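You operate a simulated robot arm through the tools that you are given. There is no shell and no other tool. Be economical: measure what you need, move in short steps, check, and stop when the job is done.

Carry out the task below with a simulated robot arm. There is one attempt and no reset: what you move stays moved.

## Task
Unload the tester and clamp in the bench card's joint.
Fine: let off to nought before the clamp opens; the blue joint held, so it goes in the green tray; seat the next joint and shut the clamp.

It is judged by the outcome, as a careful person would: the job done as asked, and still so three seconds after it is handed in. It fails if anything else is knocked over, pushed out of place, dropped, spilled or broken.

## Robot
A 6-joint arm with a two-finger parallel gripper, fixed in place. Base frame: the origin is at the foot of the arm, x ahead of it, y to its left, z up; the work surface is at about z = 0. Lengths are in m, angles in degrees, forces in N, time in s.
With the tool pointing down near the work surface it reaches from about 0.14 to 0.58 m from the base axis. Its first joint turns from -66.0 to 66.0 degrees. Payload 2.1 kg.
The TCP is the grasp point between the finger pads, 0.03 m short of the fingertips. In the tool frame z runs along the fingers and y along their closing line. The gripper opens to 0.094 m. The fingers are 0.028 m wide and 0.01 m thick; the gripper's body (0.05 by 0.096 m) begins 0.055 m behind the TCP.
Orientation is told as [roll, pitch, yaw] about the base's x, y, z axes, in that order, counted from this pose: with the fingers straight down and closing along the base's y, the tool's x points along the base's -x, its y along +y and its z along -z.

## Interface
- The arm moves only by the tool send_rows. Its argument "motion" is text: rows parted by semicolons, each of 7 numbers parted by spaces: the finger opening in m, from 0 to 0.094, then the shift along the base's x, y, z in m, then the turn, a rotation vector about the base's x, y, z in rad. In form: gripper dx dy dz ax ay az; .... A call has 1 to 8 rows; each row shifts and turns the commanded pose from where the row before left it. Rows are played at 5 a second. More than 0.05 m and 8.6 degrees between two rows, or a gripper value outside its range, and nothing of the call is played. A pose out of reach is approached as far as the arm can. The call stops where the force on the tool passes 90 N (or 10 N more than at its start, if that is more) or the arm is blocked; 0.2 s more then pass. The fingers move at their own pace (about 0.072 m/s each) and stop on an object; they squeeze with about 41 N. The grip force told is the motor's: it shows also when the fingers shut on nothing. Time passes only in rows, and 0.2 s behind the last, so rows that do not move let the fingers close. The reply holds the time, the measured pose of the TCP, the force on the tool along the base axes, the opening and the grip force, in the units named above and with some noise.
- Cameras (640 x 400 px; columns grow to the right, rows downward): "scene" is fixed at [0.0309, -0.3503, 0.4887]; the picture's right is [0.91, -0.42, 0.00], its down [-0.23, -0.51, -0.83] and it looks along [0.35, 0.75, -0.56] (base axes); focal length 214 px, centre (320, 200). "wrist" rides on the gripper at [0.076, 0.014, -0.103] in the tool frame; the picture's right is [-0.18, 0.98, 0.00], its down [-0.75, -0.14, -0.64] and it looks along [-0.63, -0.12, 0.77] (tool axes); focal length 243 px, centre (320, 200). There is no depth. A picture from a camera that has moved, and an enlarged one, comes with that camera's place and axes in the base frame and with its lens. The place of the scene camera against the robot may be out by one fixed shift of up to 0.018 m in any direction.
- get_image(camera): a new picture of that camera. No time passes.
- zoom(camera, box): a new picture of the part [left, top, right, bottom] of that camera's present view, enlarged. No time passes.
- job_done(): hands the job in; it is judged then, once.

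Work in short steps. Places have to be worked out from the pictures, the camera data and where the tool is seen: move nearer, look again, correct. Check each grasp and each placing, and mend what went wrong. You have 120 turns and 76 pictures in all, those below and enlarged ones among them. Open the gripper and draw the arm clear of the work before you hand the job in, unless the task says otherwise; then end with one line.

The tools are called after ">>>" as a command line: name --argument value ..., lists and objects as JSON in quotes. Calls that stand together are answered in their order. send_rows: Moves the arm, as the interface text tells. Its arguments: {"type":"object","properties":{"motion":{"type":"string"}},"required":["motion"]} The other tools are called the same way: get_image (camera) takes a picture; zoom (camera, box) takes an enlarged picture of a part of a camera's view; job_done () hands the job in.

At the start:

```text
clock: 0.0
position: [0.3833, -0.023, 0.3585]
ee_rot: [0.0, 0.0, 0.0]
wrist_force: [0.9, -0.7, -0.1]
opening: 0.0941
grip_force: 0.1
```

scene: 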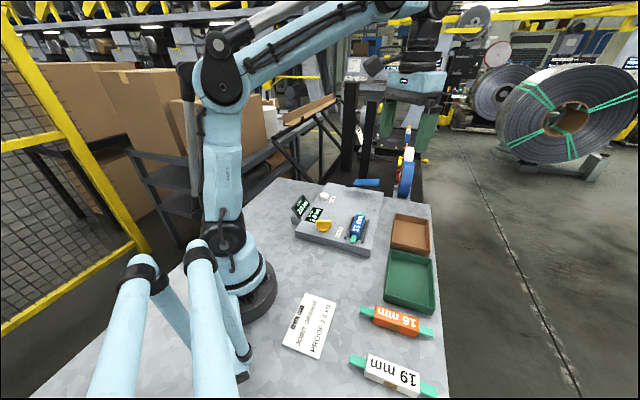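
wrist: 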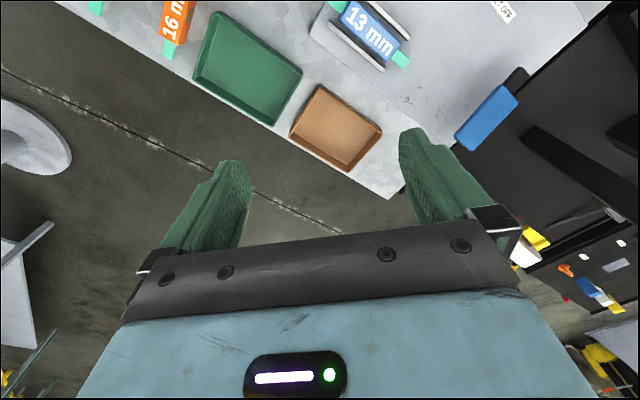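

I start by enlarging the tester and the bench card to read them.

>>> zoom --camera "scene" --box '[270, 170, 400, 260]'

>>> zoom --camera "scene" --box '[270, 280, 350, 370]'

>>> zoom --camera "scene" --box '[340, 200, 450, 400]'

```text
4.44 times, centred on (335, 215) of scene
camera zoom: at [0.0309, -0.3503, 0.4887], right [0.91, -0.42, 0.0], down [-0.23, -0.51, -0.83], along [0.35, 0.75, -0.56], focal length 953 px, centre (253, 133)
```

zoom: 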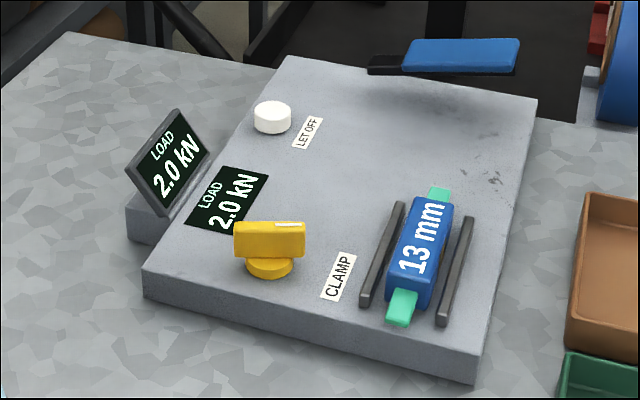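

```text
4.44 times, centred on (310, 325) of scene
camera zoom: at [0.0309, -0.3503, 0.4887], right [0.91, -0.42, 0.0], down [-0.23, -0.51, -0.83], along [0.35, 0.75, -0.56], focal length 953 px, centre (364, -356)
```

zoom: 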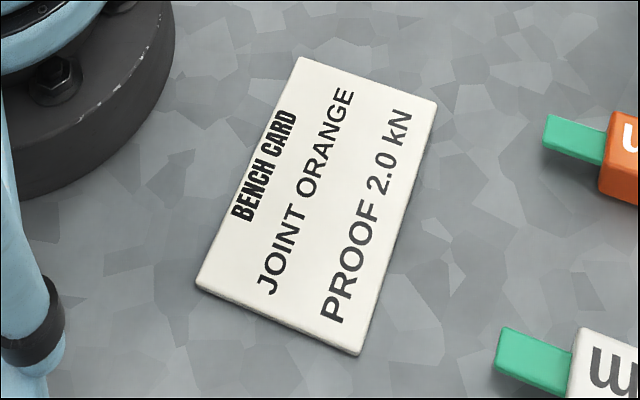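

```text
2.00 times, centred on (395, 300) of scene
camera zoom: at [0.0309, -0.3503, 0.4887], right [0.91, -0.42, 0.0], down [-0.23, -0.51, -0.83], along [0.35, 0.75, -0.56], focal length 429 px, centre (170, 0)
```

zoom: 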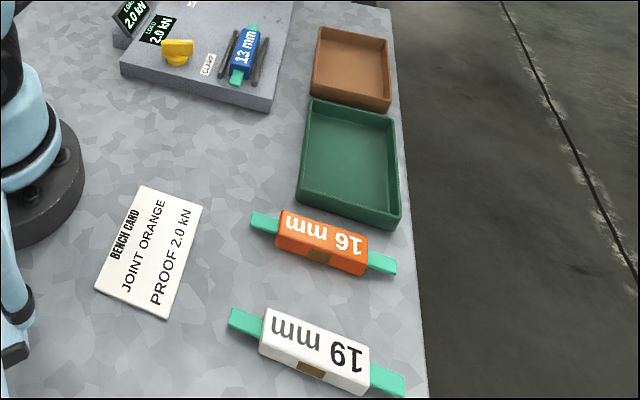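

The card calls for the orange joint. The load reads 2.0 kN, the white button is LET OFF and the yellow knob is CLAMP. I move the wrist camera over the tester to see it better.

>>> send_rows --motion "0.094 -0.04 0.035 0 0 0 0; 0.094 -0.04 0.03 0 0 0 0; 0.094 -0.04 0.03 0 0 0 0; 0.094 -0.03 0.03 0 0 0 0; 0.094 0 0 0 0 0 0"

>>> get_image --camera "wrist"

>>> get_image --camera "scene"

```text
refused: row 1 steps farther than a row can; nothing moved
```

```text
70 pictures are left
camera wrist: at [0.3067, -0.008, 0.4613], right [0.18, 0.98, 0.0], down [0.75, -0.14, 0.64], along [0.63, -0.12, -0.77], focal length 243 px, centre (320, 200)
```

wrist: 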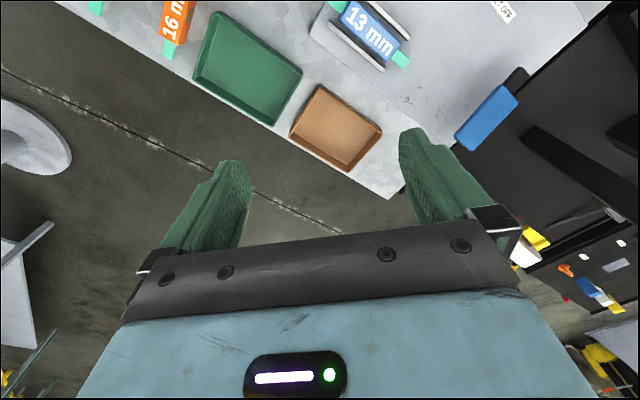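

```text
69 pictures are left
```

scene: 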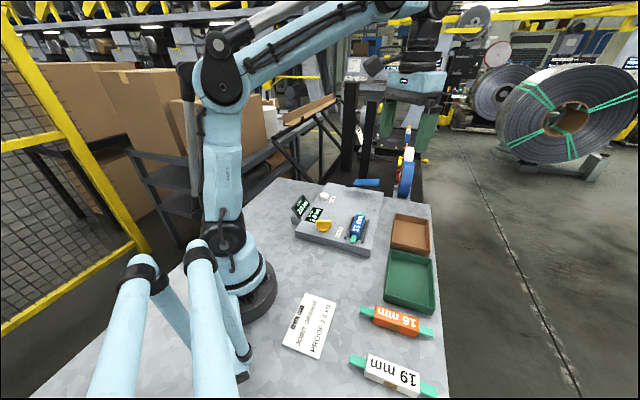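

The first row was too long (0.053 m), so I send shorter steps.

>>> send_rows --motion "0.094 -0.034 0.03 0 0 0 0; 0.094 -0.034 0.03 0 0 0 0; 0.094 -0.034 0.03 0 0 0 0; 0.094 -0.034 0.03 0 0 0 0; 0.094 -0.02 0.01 0 0 0 0; 0.094 0 0 0 0 0 0"

>>> get_image --camera "wrist"

```text
clock: 1.4
position: [0.2254, 0.1078, 0.358]
ee_rot: [-0.1, 0.0, 0.1]
wrist_force: [-0.8, 0.0, -0.2]
opening: 0.0939
grip_force: 0.1
```

```text
68 pictures are left
camera wrist: at [0.1485, 0.1226, 0.4616], right [0.18, 0.98, 0.0], down [0.75, -0.14, 0.64], along [0.63, -0.12, -0.77], focal length 243 px, centre (320, 200)
```

wrist: 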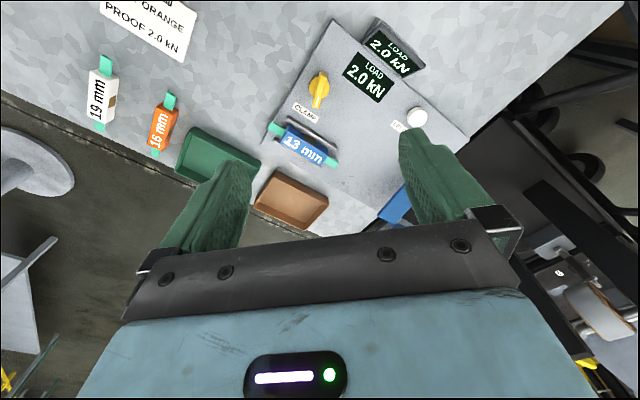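

The wrist view takes in nearly everything. I zoom in on the tester and on the joints to measure them.

>>> zoom --camera "wrist" --box '[250, 10, 474, 150]'

>>> zoom --camera "wrist" --box '[80, 40, 340, 240]'

```text
2.86 times, centred on (362, 80) of wrist
camera zoom: at [0.1485, 0.1226, 0.4616], right [0.18, 0.98, 0.0], down [0.75, -0.14, 0.64], along [0.63, -0.12, -0.77], focal length 693 px, centre (200, 543)
```

zoom: 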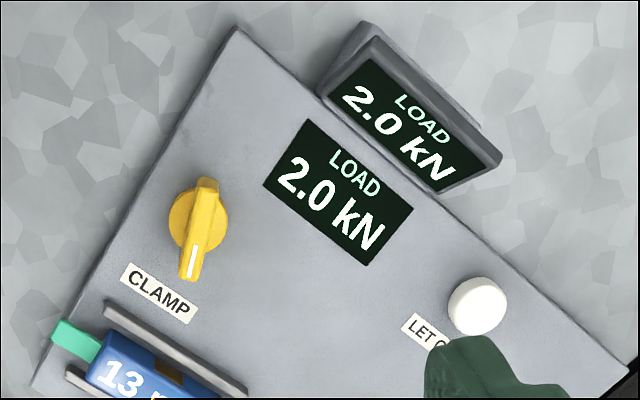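

```text
2.00 times, centred on (210, 140) of wrist
camera zoom: at [0.1485, 0.1226, 0.4616], right [0.18, 0.98, 0.0], down [0.75, -0.14, 0.64], along [0.63, -0.12, -0.77], focal length 485 px, centre (540, 320)
```

zoom: 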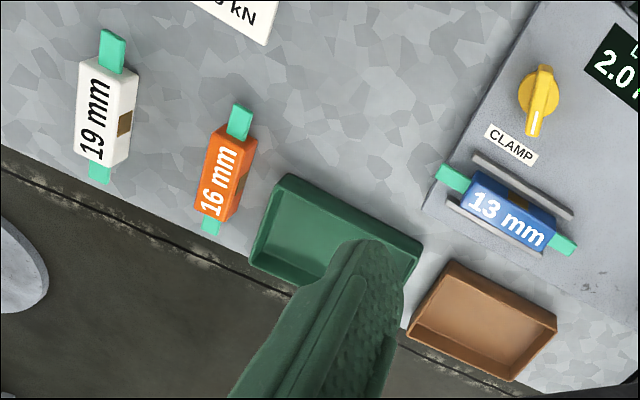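

I estimate the button at about (0.333, 0.255), the knob at about (0.255, 0.10), and the plate about 25 mm thick, turned 45°. I close the fingers and go above the button.

>>> send_rows --motion "0 0.018 0.024 -0.03 0 0 0; 0 0.018 0.024 -0.033 0 0 0; 0 0.018 0.024 -0.035 0 0 0; 0 0.018 0.025 -0.035 0 0 0; 0 0.018 0.025 -0.035 0 0 0; 0 0.018 0.025 -0.035 0 0 0; 0 0 0 -0.025 0 0 0; 0 0 0 0 0 0 0"

>>> get_image --camera "wrist"

>>> zoom --camera "scene" --box '[270, 130, 400, 260]'

```text
clock: 3.2
position: [0.3353, 0.2537, 0.1292]
ee_rot: [0.0, 0.0, -0.1]
wrist_force: [0.0, -0.4, -1.1]
opening: 0.0001
grip_force: 32.5
```

```text
65 pictures are left
camera wrist: at [0.2591, 0.2692, 0.2327], right [0.18, 0.98, 0.0], down [0.75, -0.14, 0.64], along [0.63, -0.12, -0.77], focal length 243 px, centre (320, 200)
```

wrist: 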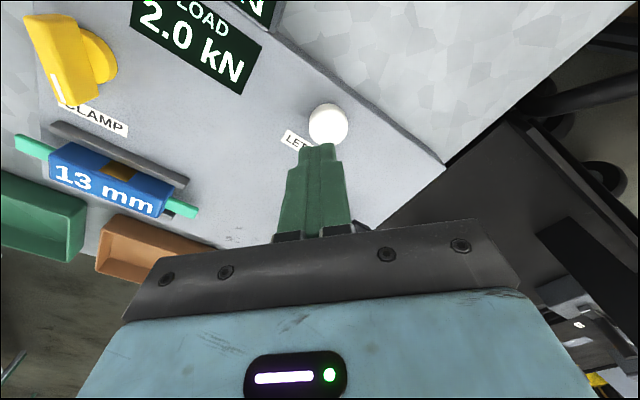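

```text
3.08 times, centred on (335, 195) of scene
camera zoom: at [0.0309, -0.3503, 0.4887], right [0.91, -0.42, 0.0], down [-0.23, -0.51, -0.83], along [0.35, 0.75, -0.56], focal length 660 px, centre (274, 215)
```

zoom: 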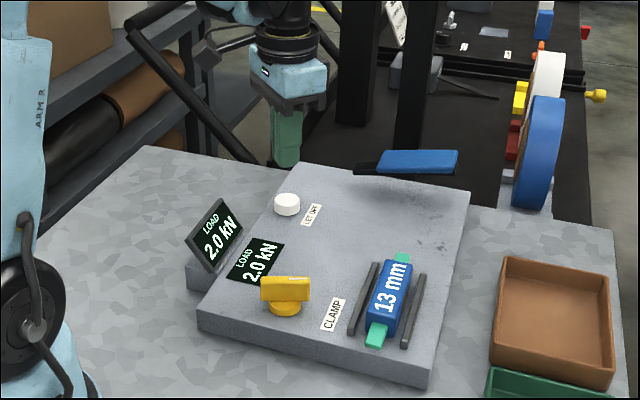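

Triangulating from the two wrist views puts the button top at (0.340, 0.260, ~0.035). I centre over it and go down to just above it.

>>> send_rows --motion "0 0.005 0.006 -0.03 0 0 0; 0 0 0 -0.02 0 0 0; 0 0 0 -0.006 0 0 0; 0 0 0 0 0 0 0"

>>> get_image --camera "wrist"

```text
clock: 4.2
position: [0.3404, 0.2593, 0.0747]
ee_rot: [0.0, 0.0, 0.0]
wrist_force: [0.0, 0.9, 1.8]
opening: 0.0001
grip_force: 32.5
```

```text
63 pictures are left
camera wrist: at [0.2635, 0.275, 0.1764], right [0.18, 0.98, 0.0], down [0.75, -0.14, 0.64], along [0.63, -0.12, -0.77], focal length 243 px, centre (320, 200)
```

wrist: 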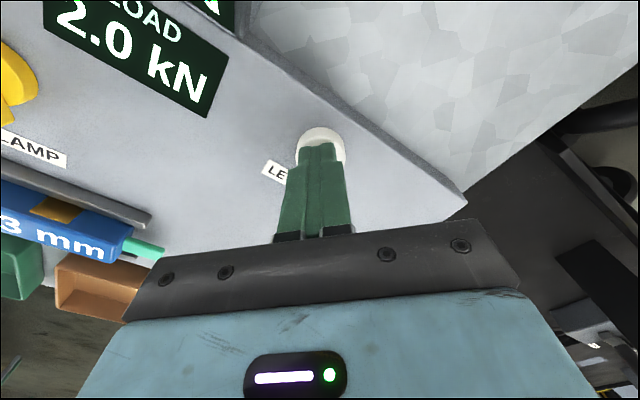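

The tip is right over the button, about 8 mm above it. I press down in 3 mm steps.

>>> send_rows --motion "0 0 0 -0.004 0 0 0; 0 0 0 -0.003 0 0 0; 0 0 0 -0.003 0 0 0; 0 0 0 -0.002 0 0 0; 0 0 0 0 0 0 0"

>>> get_image --camera "wrist"

```text
clock: 5.4
position: [0.3392, 0.2586, 0.0625]
ee_rot: [0.0, 0.0, 0.0]
wrist_force: [1.9, -0.9, 44.3]
opening: 0.0002
grip_force: 33.2
```

```text
62 pictures are left
camera wrist: at [0.2634, 0.275, 0.1652], right [0.18, 0.98, 0.0], down [0.75, -0.14, 0.64], along [0.63, -0.12, -0.77], focal length 243 px, centre (320, 200)
```

wrist: 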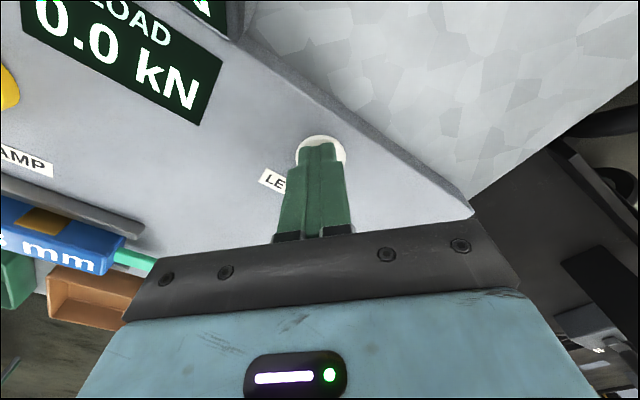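

The load reads 0.0 kN. I lift off, check that it stays at nought, and head for the knob with the fingers opening.

>>> send_rows --motion "0 0 0 0.03 0 0 0; 0 0 0 0.04 0 0 0; 0.06 -0.02 -0.03 0.03 0 0 0; 0.06 -0.02 -0.035 0 0 0 0; 0.06 -0.02 -0.035 0 0 0 0; 0.06 -0.025 -0.035 0 0 0 0; 0.06 -0.005 -0.02 0 0 0 0; 0.06 0 0 0 0 0 0"

>>> get_image --camera "wrist"

```text
clock: 7.2
position: [0.2482, 0.1048, 0.1635]
ee_rot: [0.0, 0.0, 0.0]
wrist_force: [-0.5, 0.5, 0.3]
opening: 0.0597
grip_force: 0.1
```

```text
61 pictures are left
camera wrist: at [0.1712, 0.1207, 0.2657], right [0.18, 0.98, 0.0], down [0.75, -0.14, 0.64], along [0.63, -0.12, -0.77], focal length 243 px, centre (320, 200)
```

wrist: 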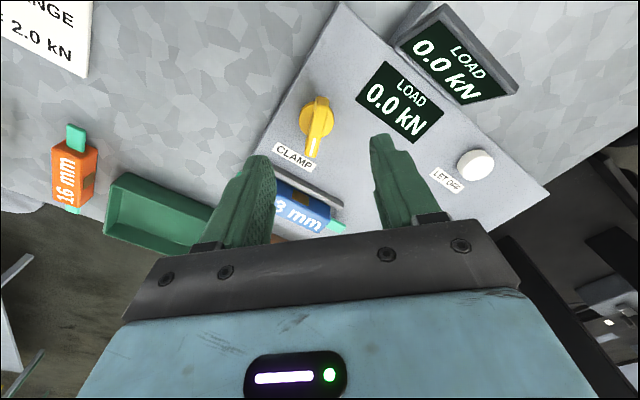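

>>> zoom --camera "wrist" --box '[240, 60, 400, 160]'

```text
4.00 times, centred on (320, 110) of wrist
camera zoom: at [0.1712, 0.1207, 0.2657], right [0.18, 0.98, 0.0], down [0.75, -0.14, 0.64], along [0.63, -0.12, -0.77], focal length 970 px, centre (320, 560)
```

zoom: 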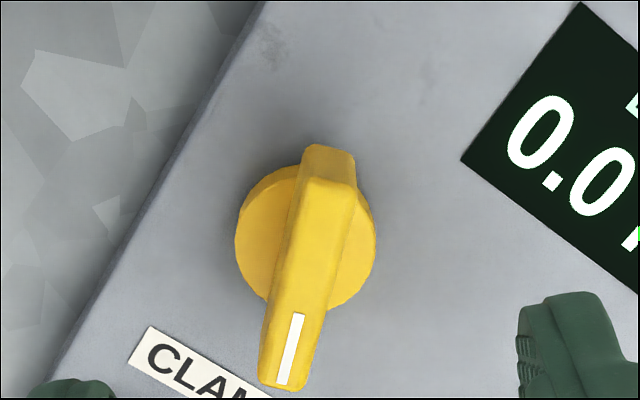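

Load stays at 0.0. The knob axis is near (0.261, 0.0995), its handle lies at about -24° with its top at z ≈ 0.06. I align over it, turn the tool -24° and go halfway down.

>>> send_rows --motion "0.05 0.006 -0.002 -0.01 0 0 -0.14; 0.05 0.006 -0.002 -0.01 0 0 -0.14; 0.05 0 0 -0.01 0 0 -0.139; 0.05 0 0 -0.025 0 0 0; 0.05 0 0 0 0 0 0"

>>> get_image --camera "wrist"

```text
clock: 8.4
position: [0.2625, 0.1012, 0.1073]
ee_rot: [0.0, 0.1, -24.0]
wrist_force: [0.0, -0.2, 1.0]
opening: 0.0502
grip_force: 0.1
```

```text
59 pictures are left
camera wrist: at [0.1981, 0.1456, 0.2105], right [0.57, 0.82, 0.0], down [0.63, -0.44, 0.64], along [0.53, -0.37, -0.77], focal length 243 px, centre (320, 200)
```

wrist: 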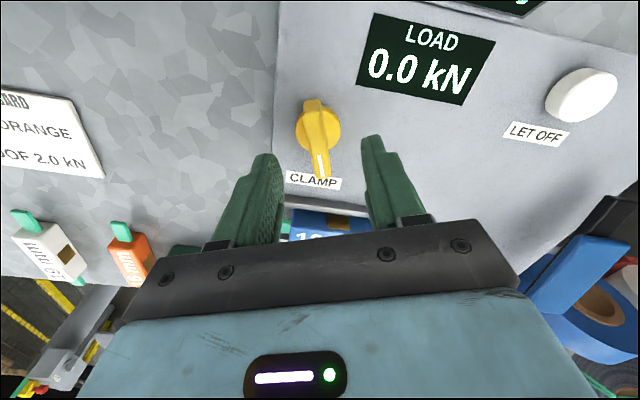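

The handle sits between the fingers, at perhaps -28° and centred on (0.261, 0.101). I trim by -4°, go down to z 0.074 and look before closing.

>>> send_rows --motion "0.05 -0.001 0 -0.015 0 0 -0.07; 0.05 0 0 -0.018 0 0 0; 0.05 0 0 0 0 0 0"

>>> get_image --camera "wrist"

```text
clock: 9.2
position: [0.2614, 0.1006, 0.0751]
ee_rot: [0.0, 0.0, -28.1]
wrist_force: [-0.5, 0.8, 0.2]
opening: 0.05
grip_force: 0.0
```

```text
58 pictures are left
camera wrist: at [0.1999, 0.15, 0.1783], right [0.62, 0.78, 0.0], down [0.6, -0.48, 0.64], along [0.5, -0.4, -0.77], focal length 243 px, centre (320, 200)
```

wrist: 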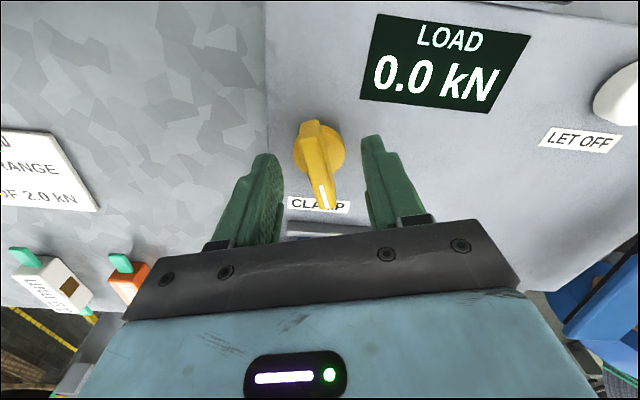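

Well aligned; a small trim, then I close on the handle.

>>> send_rows --motion "0.05 -0.001 0.001 -0.003 0 0 -0.035; 0 0 0 0 0 0 0; 0 0 0 0 0 0 0; 0 0 0 0 0 0 0"

```text
clock: 10.2
position: [0.2592, 0.1, 0.0725]
ee_rot: [-0.2, 0.0, -30.0]
wrist_force: [-6.6, -8.4, -0.2]
opening: 0.0137
grip_force: 45.1
```

Handle gripped (13.7 mm). I try a small counter-clockwise turn to find which way it goes.

>>> send_rows --motion "0 -0.0006 -0.0009 0 0 0 0.07; 0 0 0 0 0 0 0.07; 0 0 0 0 0 0 0.07; 0 0 0 0 0 0 0"

>>> get_image --camera "wrist"

>>> zoom --camera "scene" --box '[270, 170, 400, 260]'

```text
clock: 11.2
position: [0.2581, 0.0997, 0.0716]
ee_rot: [-0.1, 0.1, -17.9]
wrist_force: [-19.9, -8.9, 29.2]
opening: 0.0119
grip_force: 45.2
```

```text
57 pictures are left
camera wrist: at [0.1906, 0.1384, 0.1751], right [0.48, 0.88, 0.0], down [0.68, -0.37, 0.64], along [0.56, -0.31, -0.77], focal length 243 px, centre (320, 200)
```

wrist: 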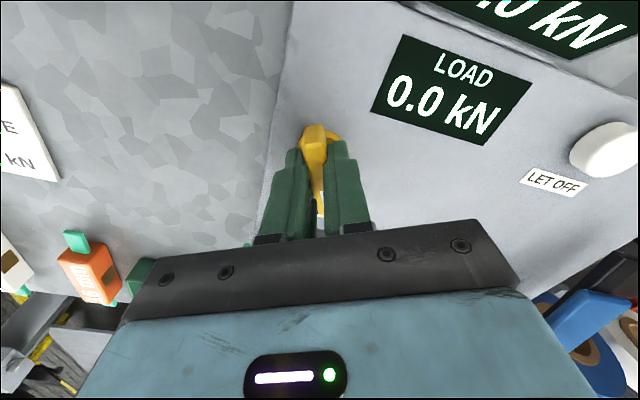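

```text
4.44 times, centred on (335, 215) of scene
camera zoom: at [0.0308, -0.3504, 0.4887], right [0.91, -0.42, 0.0], down [-0.23, -0.51, -0.83], along [0.35, 0.75, -0.56], focal length 953 px, centre (253, 133)
```

zoom: 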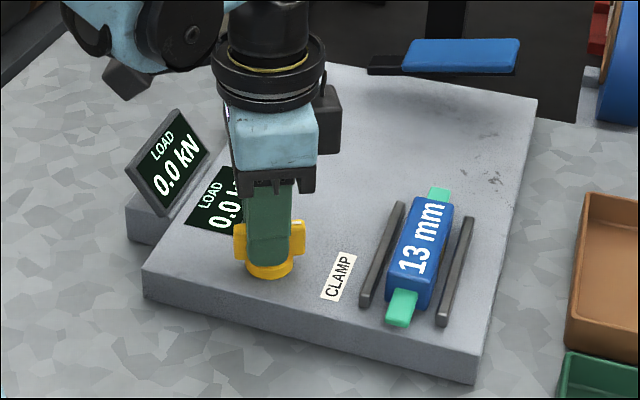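

Jaws have not moved yet and there is some upward force, so I ease up 2 mm and recentre slightly. I then turn a little further and watch the opening.

>>> send_rows --motion "0 0 0 0.002 0 0 0; 0 0 0 0 0 0 0.07; 0 0 0 0 0 0 0.07; 0 0 0 0 0 0 0"

>>> zoom --camera "scene" --box '[270, 170, 400, 260]'

```text
clock: 12.2
position: [0.2595, 0.0989, 0.0723]
ee_rot: [-0.1, 0.0, -9.9]
wrist_force: [-8.1, -13.7, -41.3]
opening: 0.0119
grip_force: 44.6
```

```text
4.44 times, centred on (335, 215) of scene
camera zoom: at [0.031, -0.3503, 0.4887], right [0.91, -0.42, 0.0], down [-0.23, -0.51, -0.83], along [0.35, 0.75, -0.56], focal length 953 px, centre (253, 133)
```

zoom: 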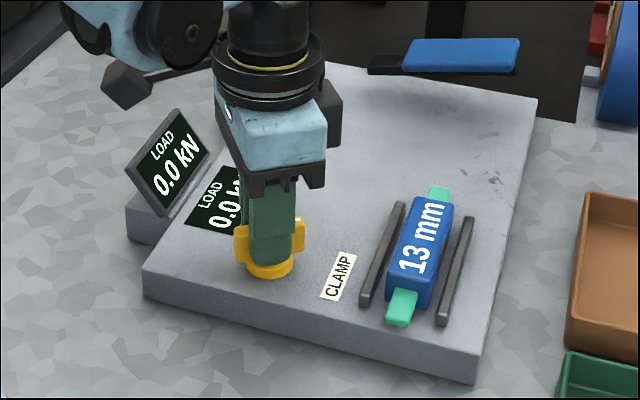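

The opening stays at 11.9 mm, so the handle is following the fingers. I take back the vertical strain and keep turning the same way.

>>> send_rows --motion "0 0 0 -0.0015 0 0 0.1; 0 0 0 0 0 0 0.1; 0 0 0 0 0 0 0.1; 0 0 0 0 0 0 0"

>>> zoom --camera "scene" --box '[270, 170, 400, 260]'

```text
clock: 13.2
position: [0.259, 0.0993, 0.0722]
ee_rot: [-0.3, 0.3, 7.3]
wrist_force: [-9.4, -28.0, 40.0]
opening: 0.0119
grip_force: 45.2
```

```text
4.44 times, centred on (335, 215) of scene
camera zoom: at [0.0308, -0.3504, 0.4887], right [0.91, -0.42, 0.0], down [-0.23, -0.51, -0.83], along [0.35, 0.75, -0.56], focal length 953 px, centre (253, 133)
```

zoom: 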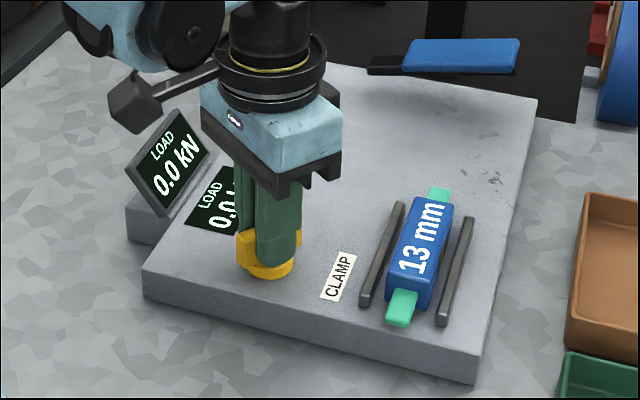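

The knob does turn with the fingers. I relieve the side force and go on turning.

>>> send_rows --motion "0 0 -0.001 0.0008 0 0 0.1; 0 0 0 0 0 0 0.1; 0 0 0 0 0 0 0.1; 0 0 0 0 0 0 0.1; 0 0 0 0 0 0 0"

>>> zoom --camera "scene" --box '[270, 170, 400, 260]'

```text
clock: 14.4
position: [0.2603, 0.0982, 0.0722]
ee_rot: [-0.4, -0.1, 30.1]
wrist_force: [4.9, -23.5, -41.0]
opening: 0.0119
grip_force: 45.2
```

```text
4.44 times, centred on (335, 215) of scene
camera zoom: at [0.031, -0.3503, 0.4887], right [0.91, -0.42, 0.0], down [-0.23, -0.51, -0.83], along [0.35, 0.75, -0.56], focal length 953 px, centre (253, 133)
```

zoom: 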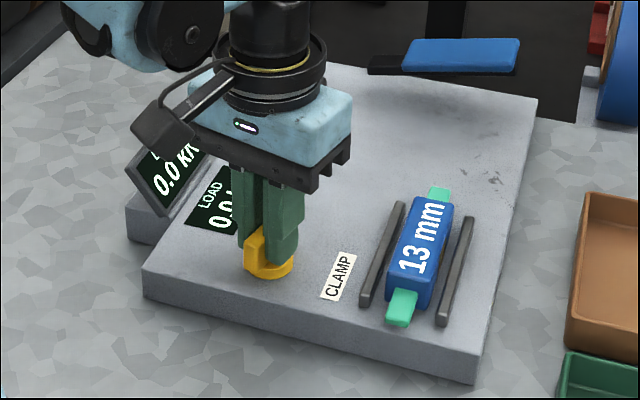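

Still turning freely (about 55° so far) with no visible end. I continue with small trims.

>>> send_rows --motion "0 0 -0.001 -0.0008 0 0 0.1; 0 0 0 0 0 0 0.1; 0 0 0 0 0 0 0.1; 0 0 0 0 0 0 0.1; 0 0 0 0 0 0 0"

>>> zoom --camera "scene" --box '[270, 170, 400, 260]'

>>> get_image --camera "wrist"

```text
clock: 15.6
position: [0.2602, 0.0989, 0.0718]
ee_rot: [-0.3, 0.1, 53.0]
wrist_force: [9.9, -15.2, -7.9]
opening: 0.0148
grip_force: 45.0
```

```text
4.44 times, centred on (335, 215) of scene
camera zoom: at [0.0309, -0.3503, 0.4887], right [0.91, -0.42, 0.0], down [-0.23, -0.51, -0.83], along [0.35, 0.75, -0.56], focal length 953 px, centre (253, 133)
```

zoom: 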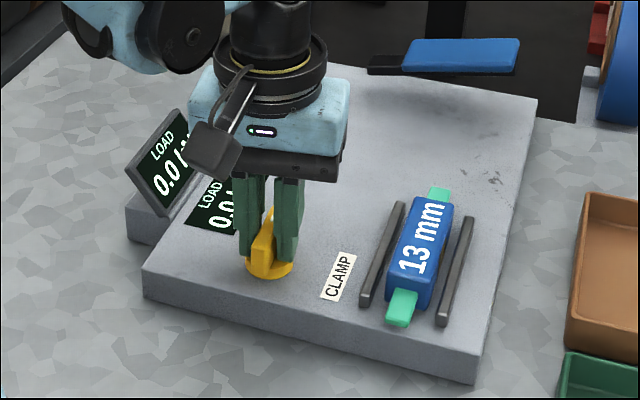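

```text
51 pictures are left
camera wrist: at [0.2025, 0.0478, 0.1743], right [-0.67, 0.74, 0.0], down [0.56, 0.52, 0.64], along [0.48, 0.43, -0.77], focal length 243 px, centre (320, 200)
```

wrist: 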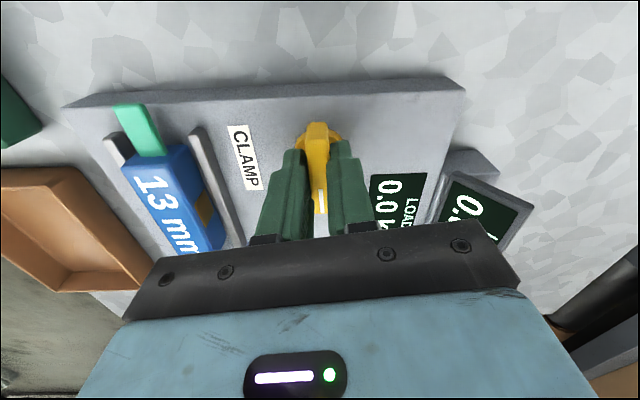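

The opening rose to 14.8 mm: the knob has met a stop near 45°, parallel to the joint. I let go, rise, and look at the knob and the jaws.

>>> send_rows --motion "0.05 0 0 0 0 0 -0.08; 0.05 0 0 0.01 0 0 0; 0.05 0 0 0.04 0 0 0; 0.05 0 0 0.04 0 0 0; 0.05 0 0 0.04 0 0 0; 0.05 0 0 0 0 0 0"

>>> get_image --camera "wrist"

>>> zoom --camera "scene" --box '[270, 170, 400, 260]'

```text
clock: 17.0
position: [0.2583, 0.0981, 0.204]
ee_rot: [0.1, 0.1, 48.6]
wrist_force: [0.0, 1.5, 0.4]
opening: 0.0502
grip_force: 0.0
```

```text
50 pictures are left
camera wrist: at [0.1966, 0.0518, 0.3059], right [-0.61, 0.79, 0.0], down [0.61, 0.47, 0.64], along [0.51, 0.39, -0.77], focal length 243 px, centre (320, 200)
```

wrist: 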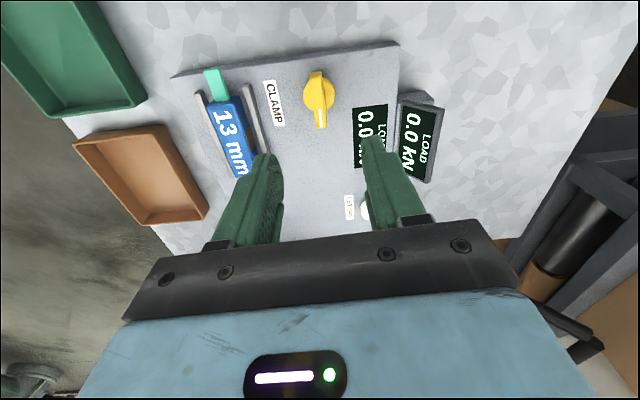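

```text
4.44 times, centred on (335, 215) of scene
camera zoom: at [0.0309, -0.3503, 0.4887], right [0.91, -0.42, 0.0], down [-0.23, -0.51, -0.83], along [0.35, 0.75, -0.56], focal length 953 px, centre (253, 133)
```

zoom: 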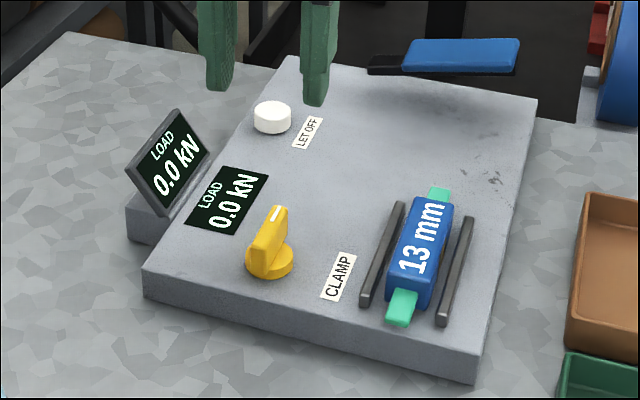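

The knob pointer now lies parallel to the joint. The rails look fixed. I move above the blue joint to measure it and the gap to the rails.

>>> send_rows --motion "0.06 0.031 -0.014 -0.01 0 0 -0.06; 0.06 0.031 -0.014 -0.015 0 0 0; 0.06 0.031 -0.014 -0.015 0 0 0; 0.06 0 0 0 0 0 0"

>>> get_image --camera "wrist"

```text
clock: 18.0
position: [0.3535, 0.0556, 0.1602]
ee_rot: [-0.1, 0.0, 45.0]
wrist_force: [-0.2, -0.2, -0.8]
opening: 0.06
grip_force: 0.0
```

```text
48 pictures are left
camera wrist: at [0.2891, 0.0128, 0.2638], right [-0.57, 0.82, 0.0], down [0.63, 0.43, 0.64], along [0.53, 0.36, -0.77], focal length 243 px, centre (320, 200)
```

wrist: 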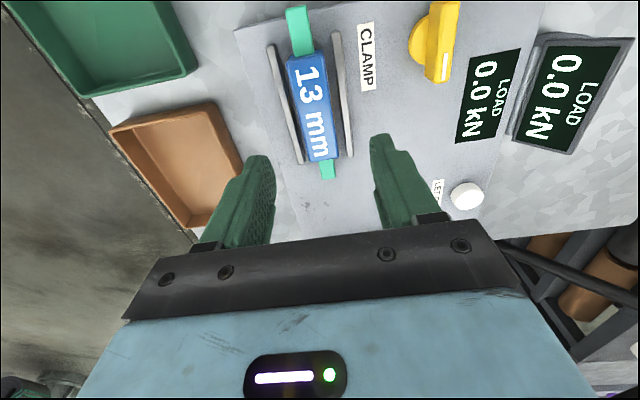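

>>> zoom --camera "wrist" --box '[240, 0, 400, 190]'

```text
2.11 times, centred on (320, 95) of wrist
camera zoom: at [0.2891, 0.0128, 0.2638], right [-0.57, 0.82, 0.0], down [0.63, 0.43, 0.64], along [0.53, 0.36, -0.77], focal length 511 px, centre (320, 421)
```

zoom: 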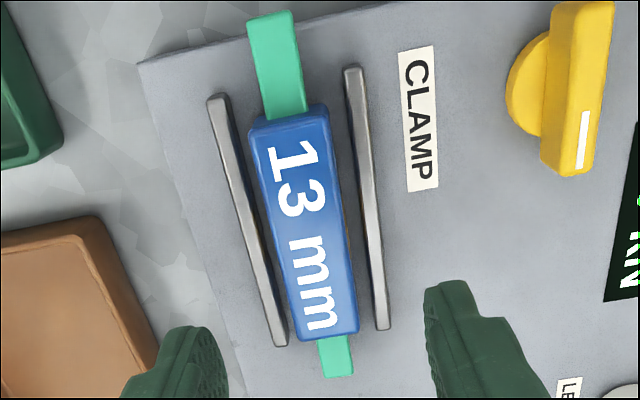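

The blue body is about 28 × 90 mm, centred near (0.359, 0.056) with its top at z ≈ 0.045. The rails stand lower and about 46 mm apart. I go lower to check the heights.

>>> send_rows --motion "0.05 0.005 0.001 -0.035 0 0 -0.01; 0.05 0 0 -0.035 0 0 0; 0.05 0 0 -0.01 0 0 0; 0.05 0 0 0 0 0 0"

>>> get_image --camera "wrist"

>>> zoom --camera "scene" --box '[310, 170, 400, 250]'

```text
clock: 19.0
position: [0.3581, 0.0572, 0.081]
ee_rot: [0.0, 0.0, 44.5]
wrist_force: [-0.8, 0.1, 0.2]
opening: 0.0498
grip_force: 0.1
```

```text
46 pictures are left
camera wrist: at [0.2924, 0.0151, 0.1847], right [-0.56, 0.83, 0.0], down [0.64, 0.43, 0.64], along [0.53, 0.36, -0.77], focal length 243 px, centre (320, 200)
```

wrist: 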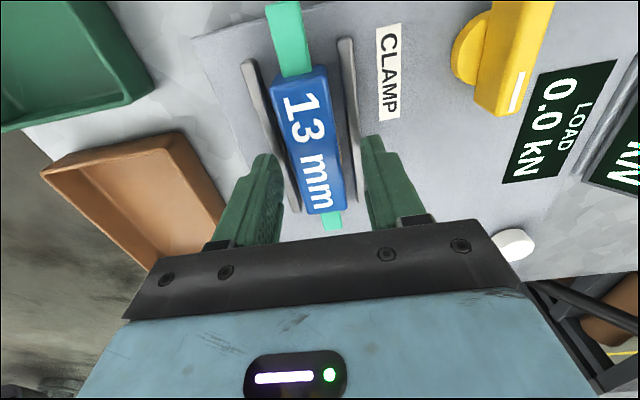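

```text
5.00 times, centred on (355, 210) of scene
camera zoom: at [0.0309, -0.3503, 0.4887], right [0.91, -0.42, 0.0], down [-0.23, -0.51, -0.83], along [0.35, 0.75, -0.56], focal length 1072 px, centre (145, 150)
```

zoom: 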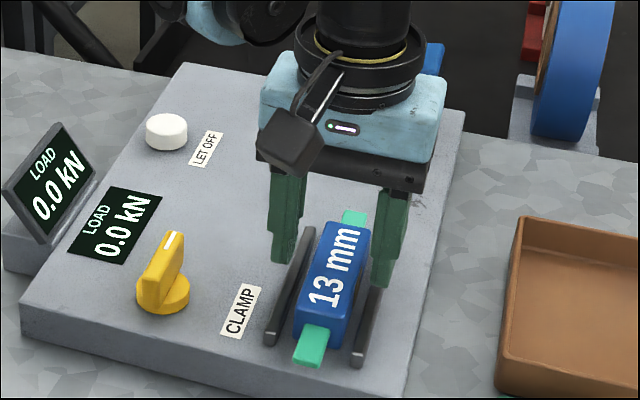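

Fingers straddle the joint and the rails. I go down 10 mm, so the tips are at about 0.041, and close.

>>> send_rows --motion "0.05 0 0 -0.005 0 0 0; 0.05 0 0 -0.005 0 0 0; 0.05 0 0 0 0 0 0"

>>> zoom --camera "scene" --box '[330, 190, 400, 250]'

```text
clock: 19.8
position: [0.3568, 0.0567, 0.0725]
ee_rot: [-0.1, 0.0, 44.5]
wrist_force: [-1.3, 0.6, 8.2]
opening: 0.05
grip_force: 0.1
```

```text
6.67 times, centred on (365, 220) of scene
camera zoom: at [0.0309, -0.3504, 0.4887], right [0.91, -0.42, 0.0], down [-0.23, -0.51, -0.83], along [0.35, 0.75, -0.56], focal length 1430 px, centre (20, 67)
```

zoom: 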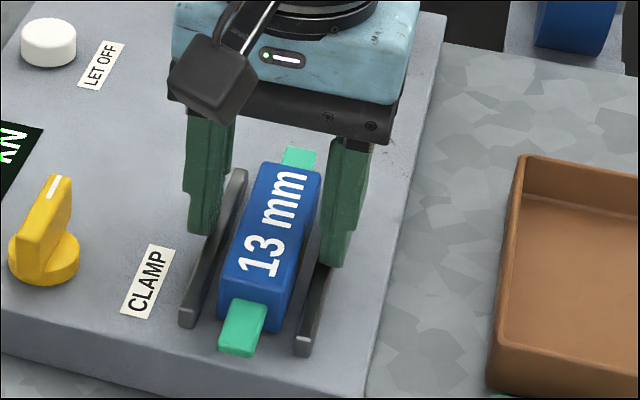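

There is a light 8 N contact: the tips rest on the rails at about z 0.042. I rise 2 mm and close on the body above the rails.

>>> send_rows --motion "0.05 0 0 0.0025 0 0 0; 0.015 0 0 0 0 0 0; 0.015 0 0 0 0 0 0; 0.015 0 0 0 0 0 0"

>>> zoom --camera "scene" --box '[330, 190, 400, 250]'

```text
clock: 20.8
position: [0.3578, 0.0572, 0.0745]
ee_rot: [0.0, 0.0, 44.4]
wrist_force: [0.6, 0.6, 0.2]
opening: 0.0291
grip_force: 41.1
```

```text
6.67 times, centred on (365, 220) of scene
camera zoom: at [0.0309, -0.3503, 0.4887], right [0.91, -0.42, 0.0], down [-0.23, -0.51, -0.83], along [0.35, 0.75, -0.56], focal length 1430 px, centre (20, 67)
```

zoom: 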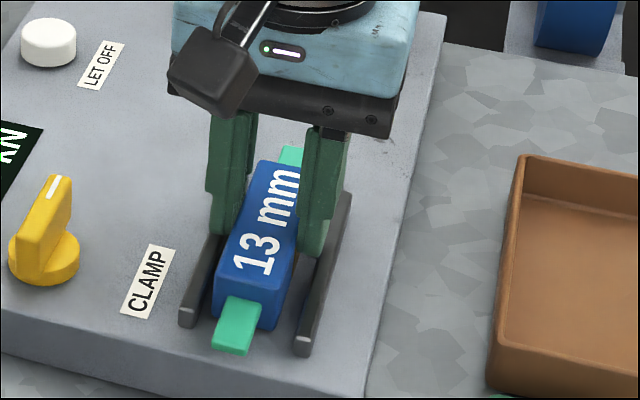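

Gripped at 29 mm, and the joint shifted a touch, so the clamp is open. I lift it.

>>> send_rows --motion "0.015 0 0 0.005 0 0 0; 0.015 0 0 0.01 0 0 0; 0.015 0 0 0.025 0 0 0; 0.015 0 0 0.04 0 0 0; 0.015 0 0 0.04 0 0 0; 0.015 0 0 0.03 0 0 0; 0.015 0 0 0 0 0 0"

>>> get_image --camera "wrist"

>>> get_image --camera "scene"

```text
clock: 22.4
position: [0.3585, 0.0569, 0.2233]
ee_rot: [0.1, -0.1, 44.5]
wrist_force: [-0.6, 0.6, -0.5]
opening: 0.0292
grip_force: 40.7
```

```text
42 pictures are left
camera wrist: at [0.2931, 0.0153, 0.3268], right [-0.56, 0.83, 0.0], down [0.64, 0.43, 0.64], along [0.53, 0.36, -0.77], focal length 243 px, centre (320, 200)
```

wrist: 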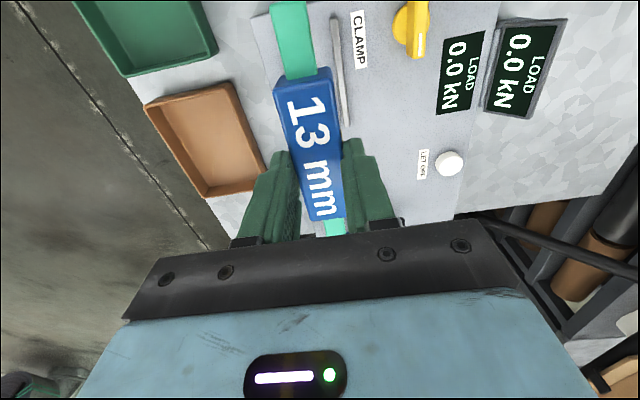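

```text
41 pictures are left
```

scene: 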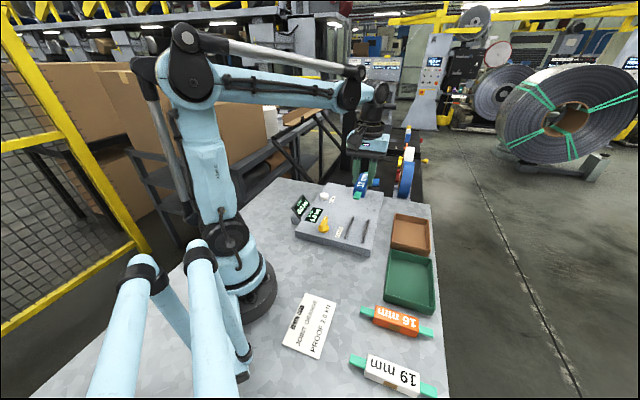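

The blue joint is held. I move partway to the green tray to measure the tray against the joint's length.

>>> send_rows --motion "0.015 -0.01 -0.03 0.01 0 0 0; 0.015 -0.015 -0.03 0.01 0 0 0; 0.015 -0.015 -0.03 0 0 0 0; 0.015 0 0 0 0 0 0"

>>> get_image --camera "wrist"

```text
clock: 23.4
position: [0.3179, -0.0324, 0.2427]
ee_rot: [0.0, 0.0, 44.6]
wrist_force: [0.0, 0.2, -1.6]
opening: 0.029
grip_force: 40.7
```

```text
40 pictures are left
camera wrist: at [0.253, -0.0746, 0.3469], right [-0.56, 0.83, 0.0], down [0.64, 0.43, 0.64], along [0.53, 0.36, -0.77], focal length 243 px, centre (320, 200)
```

wrist: 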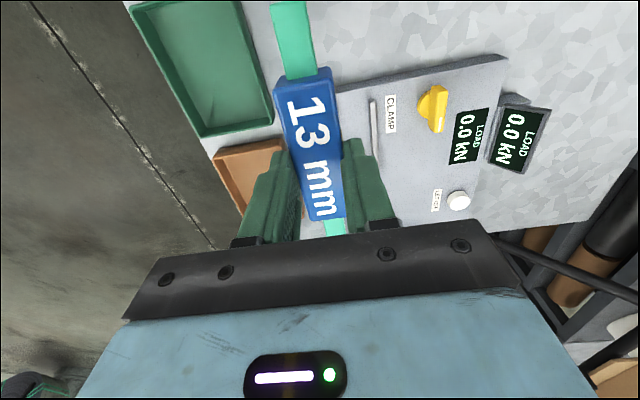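

The tray looks about 147 × 110 mm outside, and the joint with tabs about 146–150 mm, so the fit is tight. I back off a little to see the whole tray and measure properly.

>>> send_rows --motion "0.015 -0.03 -0.025 0.01 0 0 0; 0.015 -0.03 -0.025 0.01 0 0 0; 0.015 0 0 0 0 0 0"

>>> zoom --camera "wrist" --box '[60, 0, 380, 200]'

```text
clock: 24.2
position: [0.2577, -0.0821, 0.2661]
ee_rot: [0.0, 0.1, 44.5]
wrist_force: [0.6, -0.6, -0.1]
opening: 0.0293
grip_force: 40.9
```

```text
2.00 times, centred on (220, 100) of wrist
camera zoom: at [0.1936, -0.1231, 0.3681], right [-0.56, 0.83, 0.0], down [0.64, 0.43, 0.64], along [0.53, 0.36, -0.77], focal length 485 px, centre (520, 400)
```

zoom: 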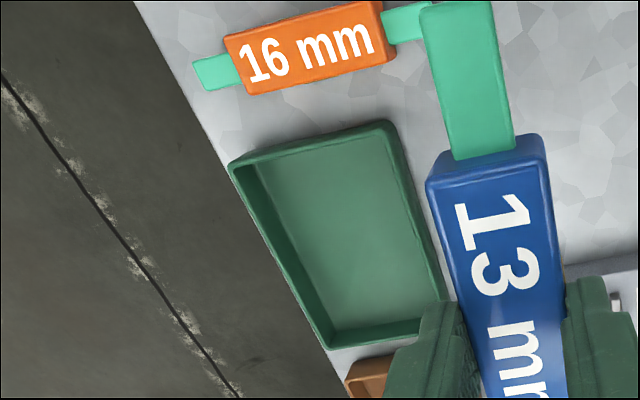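

Tray: centre about (0.378, -0.141), 147 × 110 mm, long axis at 45°. With about 148 mm of length the joint must go in diagonally, some 33° off the long axis. I turn to yaw 11.5° over the tray and lower partly.

>>> send_rows --motion "0.015 0.025 -0.0116 -0.02 0 0 -0.144; 0.015 0.025 -0.0116 -0.02 0 0 -0.144; 0.015 0.025 -0.0116 -0.02 0 0 -0.144; 0.015 0.025 -0.0116 -0.02 0 0 -0.144; 0.015 0.0238 -0.0116 -0.03 0 0 0; 0.015 0 0 -0.03 0 0 0; 0.015 0 0 0 0 0 0"

>>> get_image --camera "wrist"

>>> zoom --camera "scene" --box '[340, 160, 480, 340]'

```text
clock: 25.8
position: [0.3806, -0.1394, 0.1247]
ee_rot: [0.0, 0.0, 11.4]
wrist_force: [-0.2, 0.2, -1.3]
opening: 0.0291
grip_force: 41.4
```

```text
38 pictures are left
camera wrist: at [0.303, -0.1398, 0.2282], right [-0.01, 1.0, 0.0], down [0.77, 0.01, 0.64], along [0.64, 0.01, -0.77], focal length 243 px, centre (320, 200)
```

wrist: 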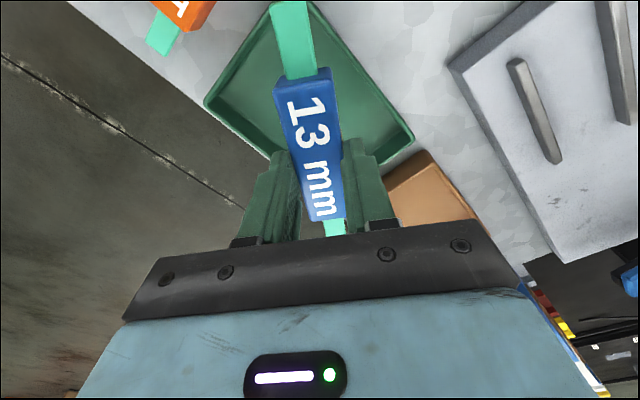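

```text
2.22 times, centred on (410, 250) of scene
camera zoom: at [0.0309, -0.3504, 0.4887], right [0.91, -0.42, 0.0], down [-0.23, -0.51, -0.83], along [0.35, 0.75, -0.56], focal length 477 px, centre (120, 89)
```

zoom: 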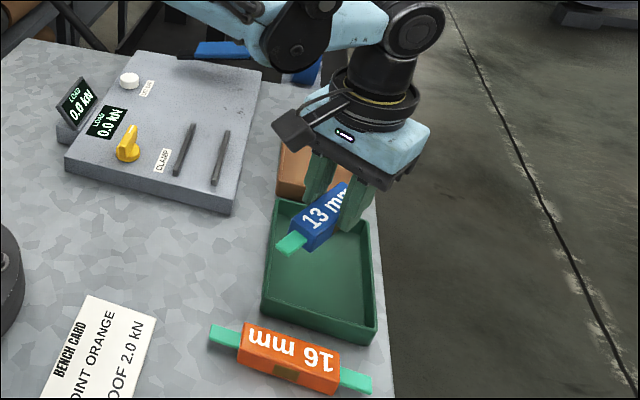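

The tray centre re-measures to about (0.380, -0.142), with the joint near its diagonal. I shift 2–3 mm and lower it into the tray.

>>> send_rows --motion "0.015 0.0025 -0.002 -0.02 0 0 0; 0.015 0 0 -0.025 0 0 0; 0.015 0 0 -0.015 0 0 0; 0.015 0 0 0 0 0 0"

>>> get_image --camera "wrist"

>>> zoom --camera "scene" --box '[370, 200, 460, 330]'

```text
clock: 26.8
position: [0.3841, -0.1426, 0.0644]
ee_rot: [0.0, 0.1, 11.5]
wrist_force: [-0.2, -0.4, -1.6]
opening: 0.029
grip_force: 40.7
```

```text
36 pictures are left
camera wrist: at [0.3061, -0.142, 0.1673], right [-0.01, 1.0, 0.0], down [0.77, 0.01, 0.64], along [0.64, 0.01, -0.77], focal length 243 px, centre (320, 200)
```

wrist: 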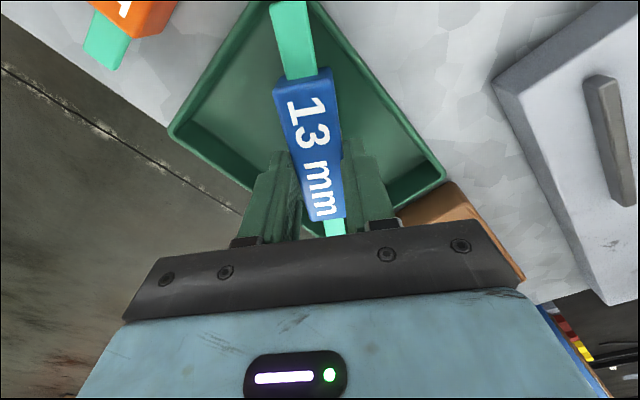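

```text
3.08 times, centred on (415, 265) of scene
camera zoom: at [0.0309, -0.3503, 0.4887], right [0.91, -0.42, 0.0], down [-0.23, -0.51, -0.83], along [0.35, 0.75, -0.56], focal length 660 px, centre (28, 0)
```

zoom: 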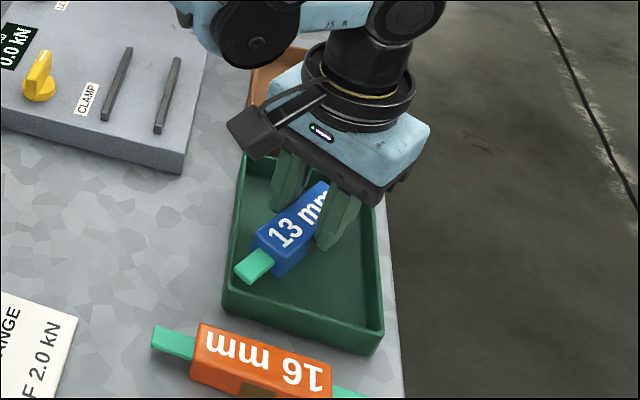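

The near tab looks close to the long wall, about 2 mm off. I turn +2° to share the margins, then lower in small steps watching the force.

>>> send_rows --motion "0.015 0.0005 0 -0.002 0 0 0.035; 0.015 0 0 -0.004 0 0 0; 0.015 0 0 -0.003 0 0 0; 0.015 0 0 0 0 0 0"

>>> zoom --camera "scene" --box '[370, 220, 440, 320]'

```text
clock: 27.8
position: [0.3848, -0.1422, 0.0566]
ee_rot: [0.0, 0.0, 13.5]
wrist_force: [-0.2, 0.6, -1.9]
opening: 0.029
grip_force: 40.9
```

```text
4.00 times, centred on (405, 270) of scene
camera zoom: at [0.0309, -0.3503, 0.4887], right [0.91, -0.42, 0.0], down [-0.23, -0.51, -0.83], along [0.35, 0.75, -0.56], focal length 858 px, centre (-20, -80)
```

zoom: 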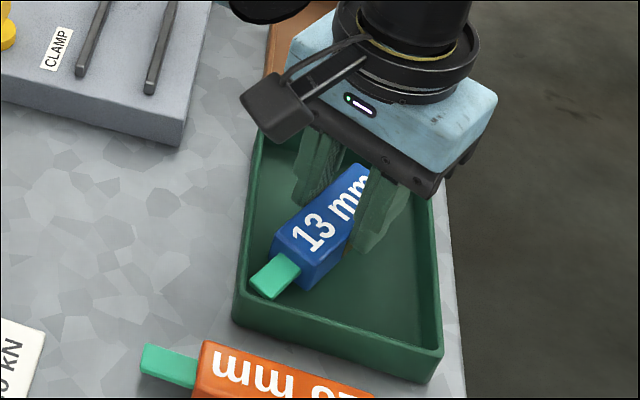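

No contact yet and the tab is inside the wall. I keep lowering until the force rises.

>>> send_rows --motion "0.015 0 0 -0.003 0 0 0; 0.015 0 0 -0.002 0 0 0; 0.015 0 0 0 0 0 0"

```text
clock: 28.6
position: [0.3848, -0.1424, 0.0503]
ee_rot: [0.0, 0.0, 13.6]
wrist_force: [0.9, 1.0, -2.0]
opening: 0.029
grip_force: 41.4
```

>>> send_rows --motion "0.015 0 0 -0.002 0 0 0; 0.015 0 0 -0.002 0 0 0; 0.015 0 0 0 0 0 0"

>>> zoom --camera "scene" --box '[370, 220, 440, 320]'

```text
clock: 29.4
position: [0.3852, -0.1421, 0.0479]
ee_rot: [0.0, 0.0, 13.6]
wrist_force: [-3.5, -1.2, 38.2]
opening: 0.0287
grip_force: 40.8
```

```text
4.00 times, centred on (405, 270) of scene
camera zoom: at [0.0307, -0.3503, 0.4888], right [0.91, -0.42, 0.0], down [-0.23, -0.51, -0.83], along [0.35, 0.75, -0.56], focal length 858 px, centre (-20, -80)
```

zoom: 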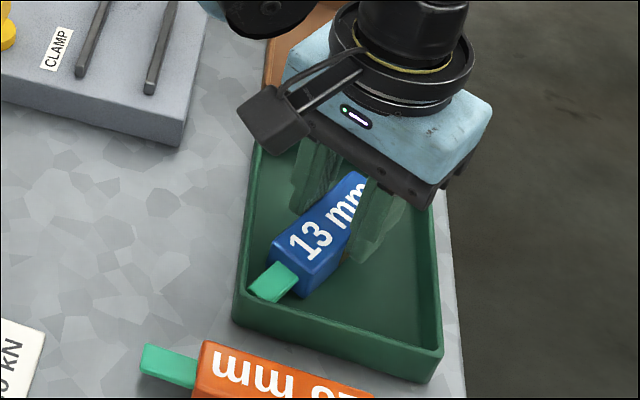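

Firm contact: the joint is on the tray floor. I ease up, open and rise.

>>> send_rows --motion "0.015 0 0 0.0012 0 0 0; 0.05 0 0 0 0 0 0; 0.05 0 0 0 0 0 0; 0.05 0 0 0.01 0 0 0; 0.05 0 0 0.03 0 0 0; 0.05 0 0 0.045 0 0 0; 0.05 0 0 0.045 0 0 0; 0.05 0 0 0 0 0 0"

>>> get_image --camera "wrist"

>>> zoom --camera "scene" --box '[340, 200, 450, 400]'

```text
clock: 31.2
position: [0.3832, -0.1415, 0.1772]
ee_rot: [0.1, 0.0, 13.5]
wrist_force: [-0.3, -0.4, -0.2]
opening: 0.0499
grip_force: 0.0
```

```text
32 pictures are left
camera wrist: at [0.3055, -0.1436, 0.2809], right [-0.05, 1.0, 0.0], down [0.77, 0.04, 0.64], along [0.64, 0.03, -0.77], focal length 243 px, centre (320, 200)
```

wrist: 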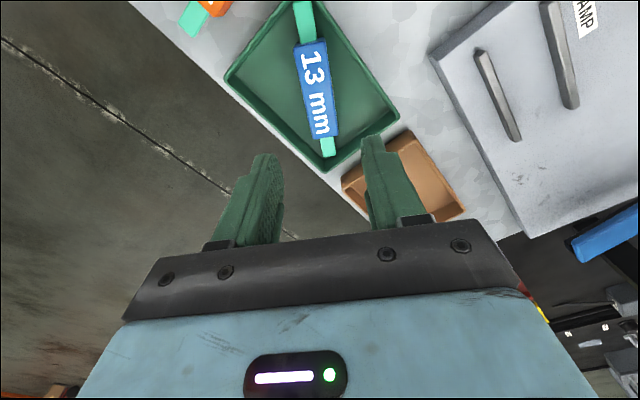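

```text
2.00 times, centred on (395, 300) of scene
camera zoom: at [0.0309, -0.3503, 0.4887], right [0.91, -0.42, 0.0], down [-0.23, -0.51, -0.83], along [0.35, 0.75, -0.56], focal length 429 px, centre (170, 0)
```

zoom: 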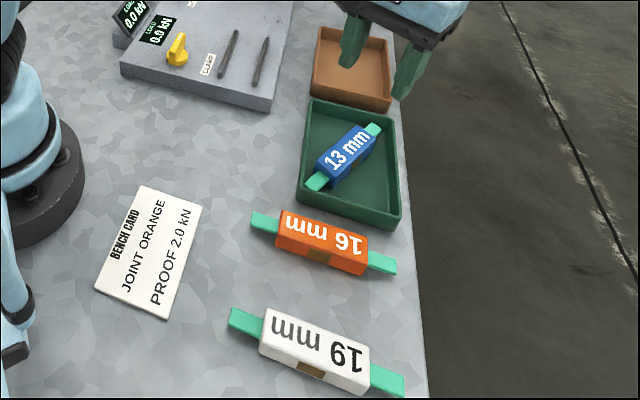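

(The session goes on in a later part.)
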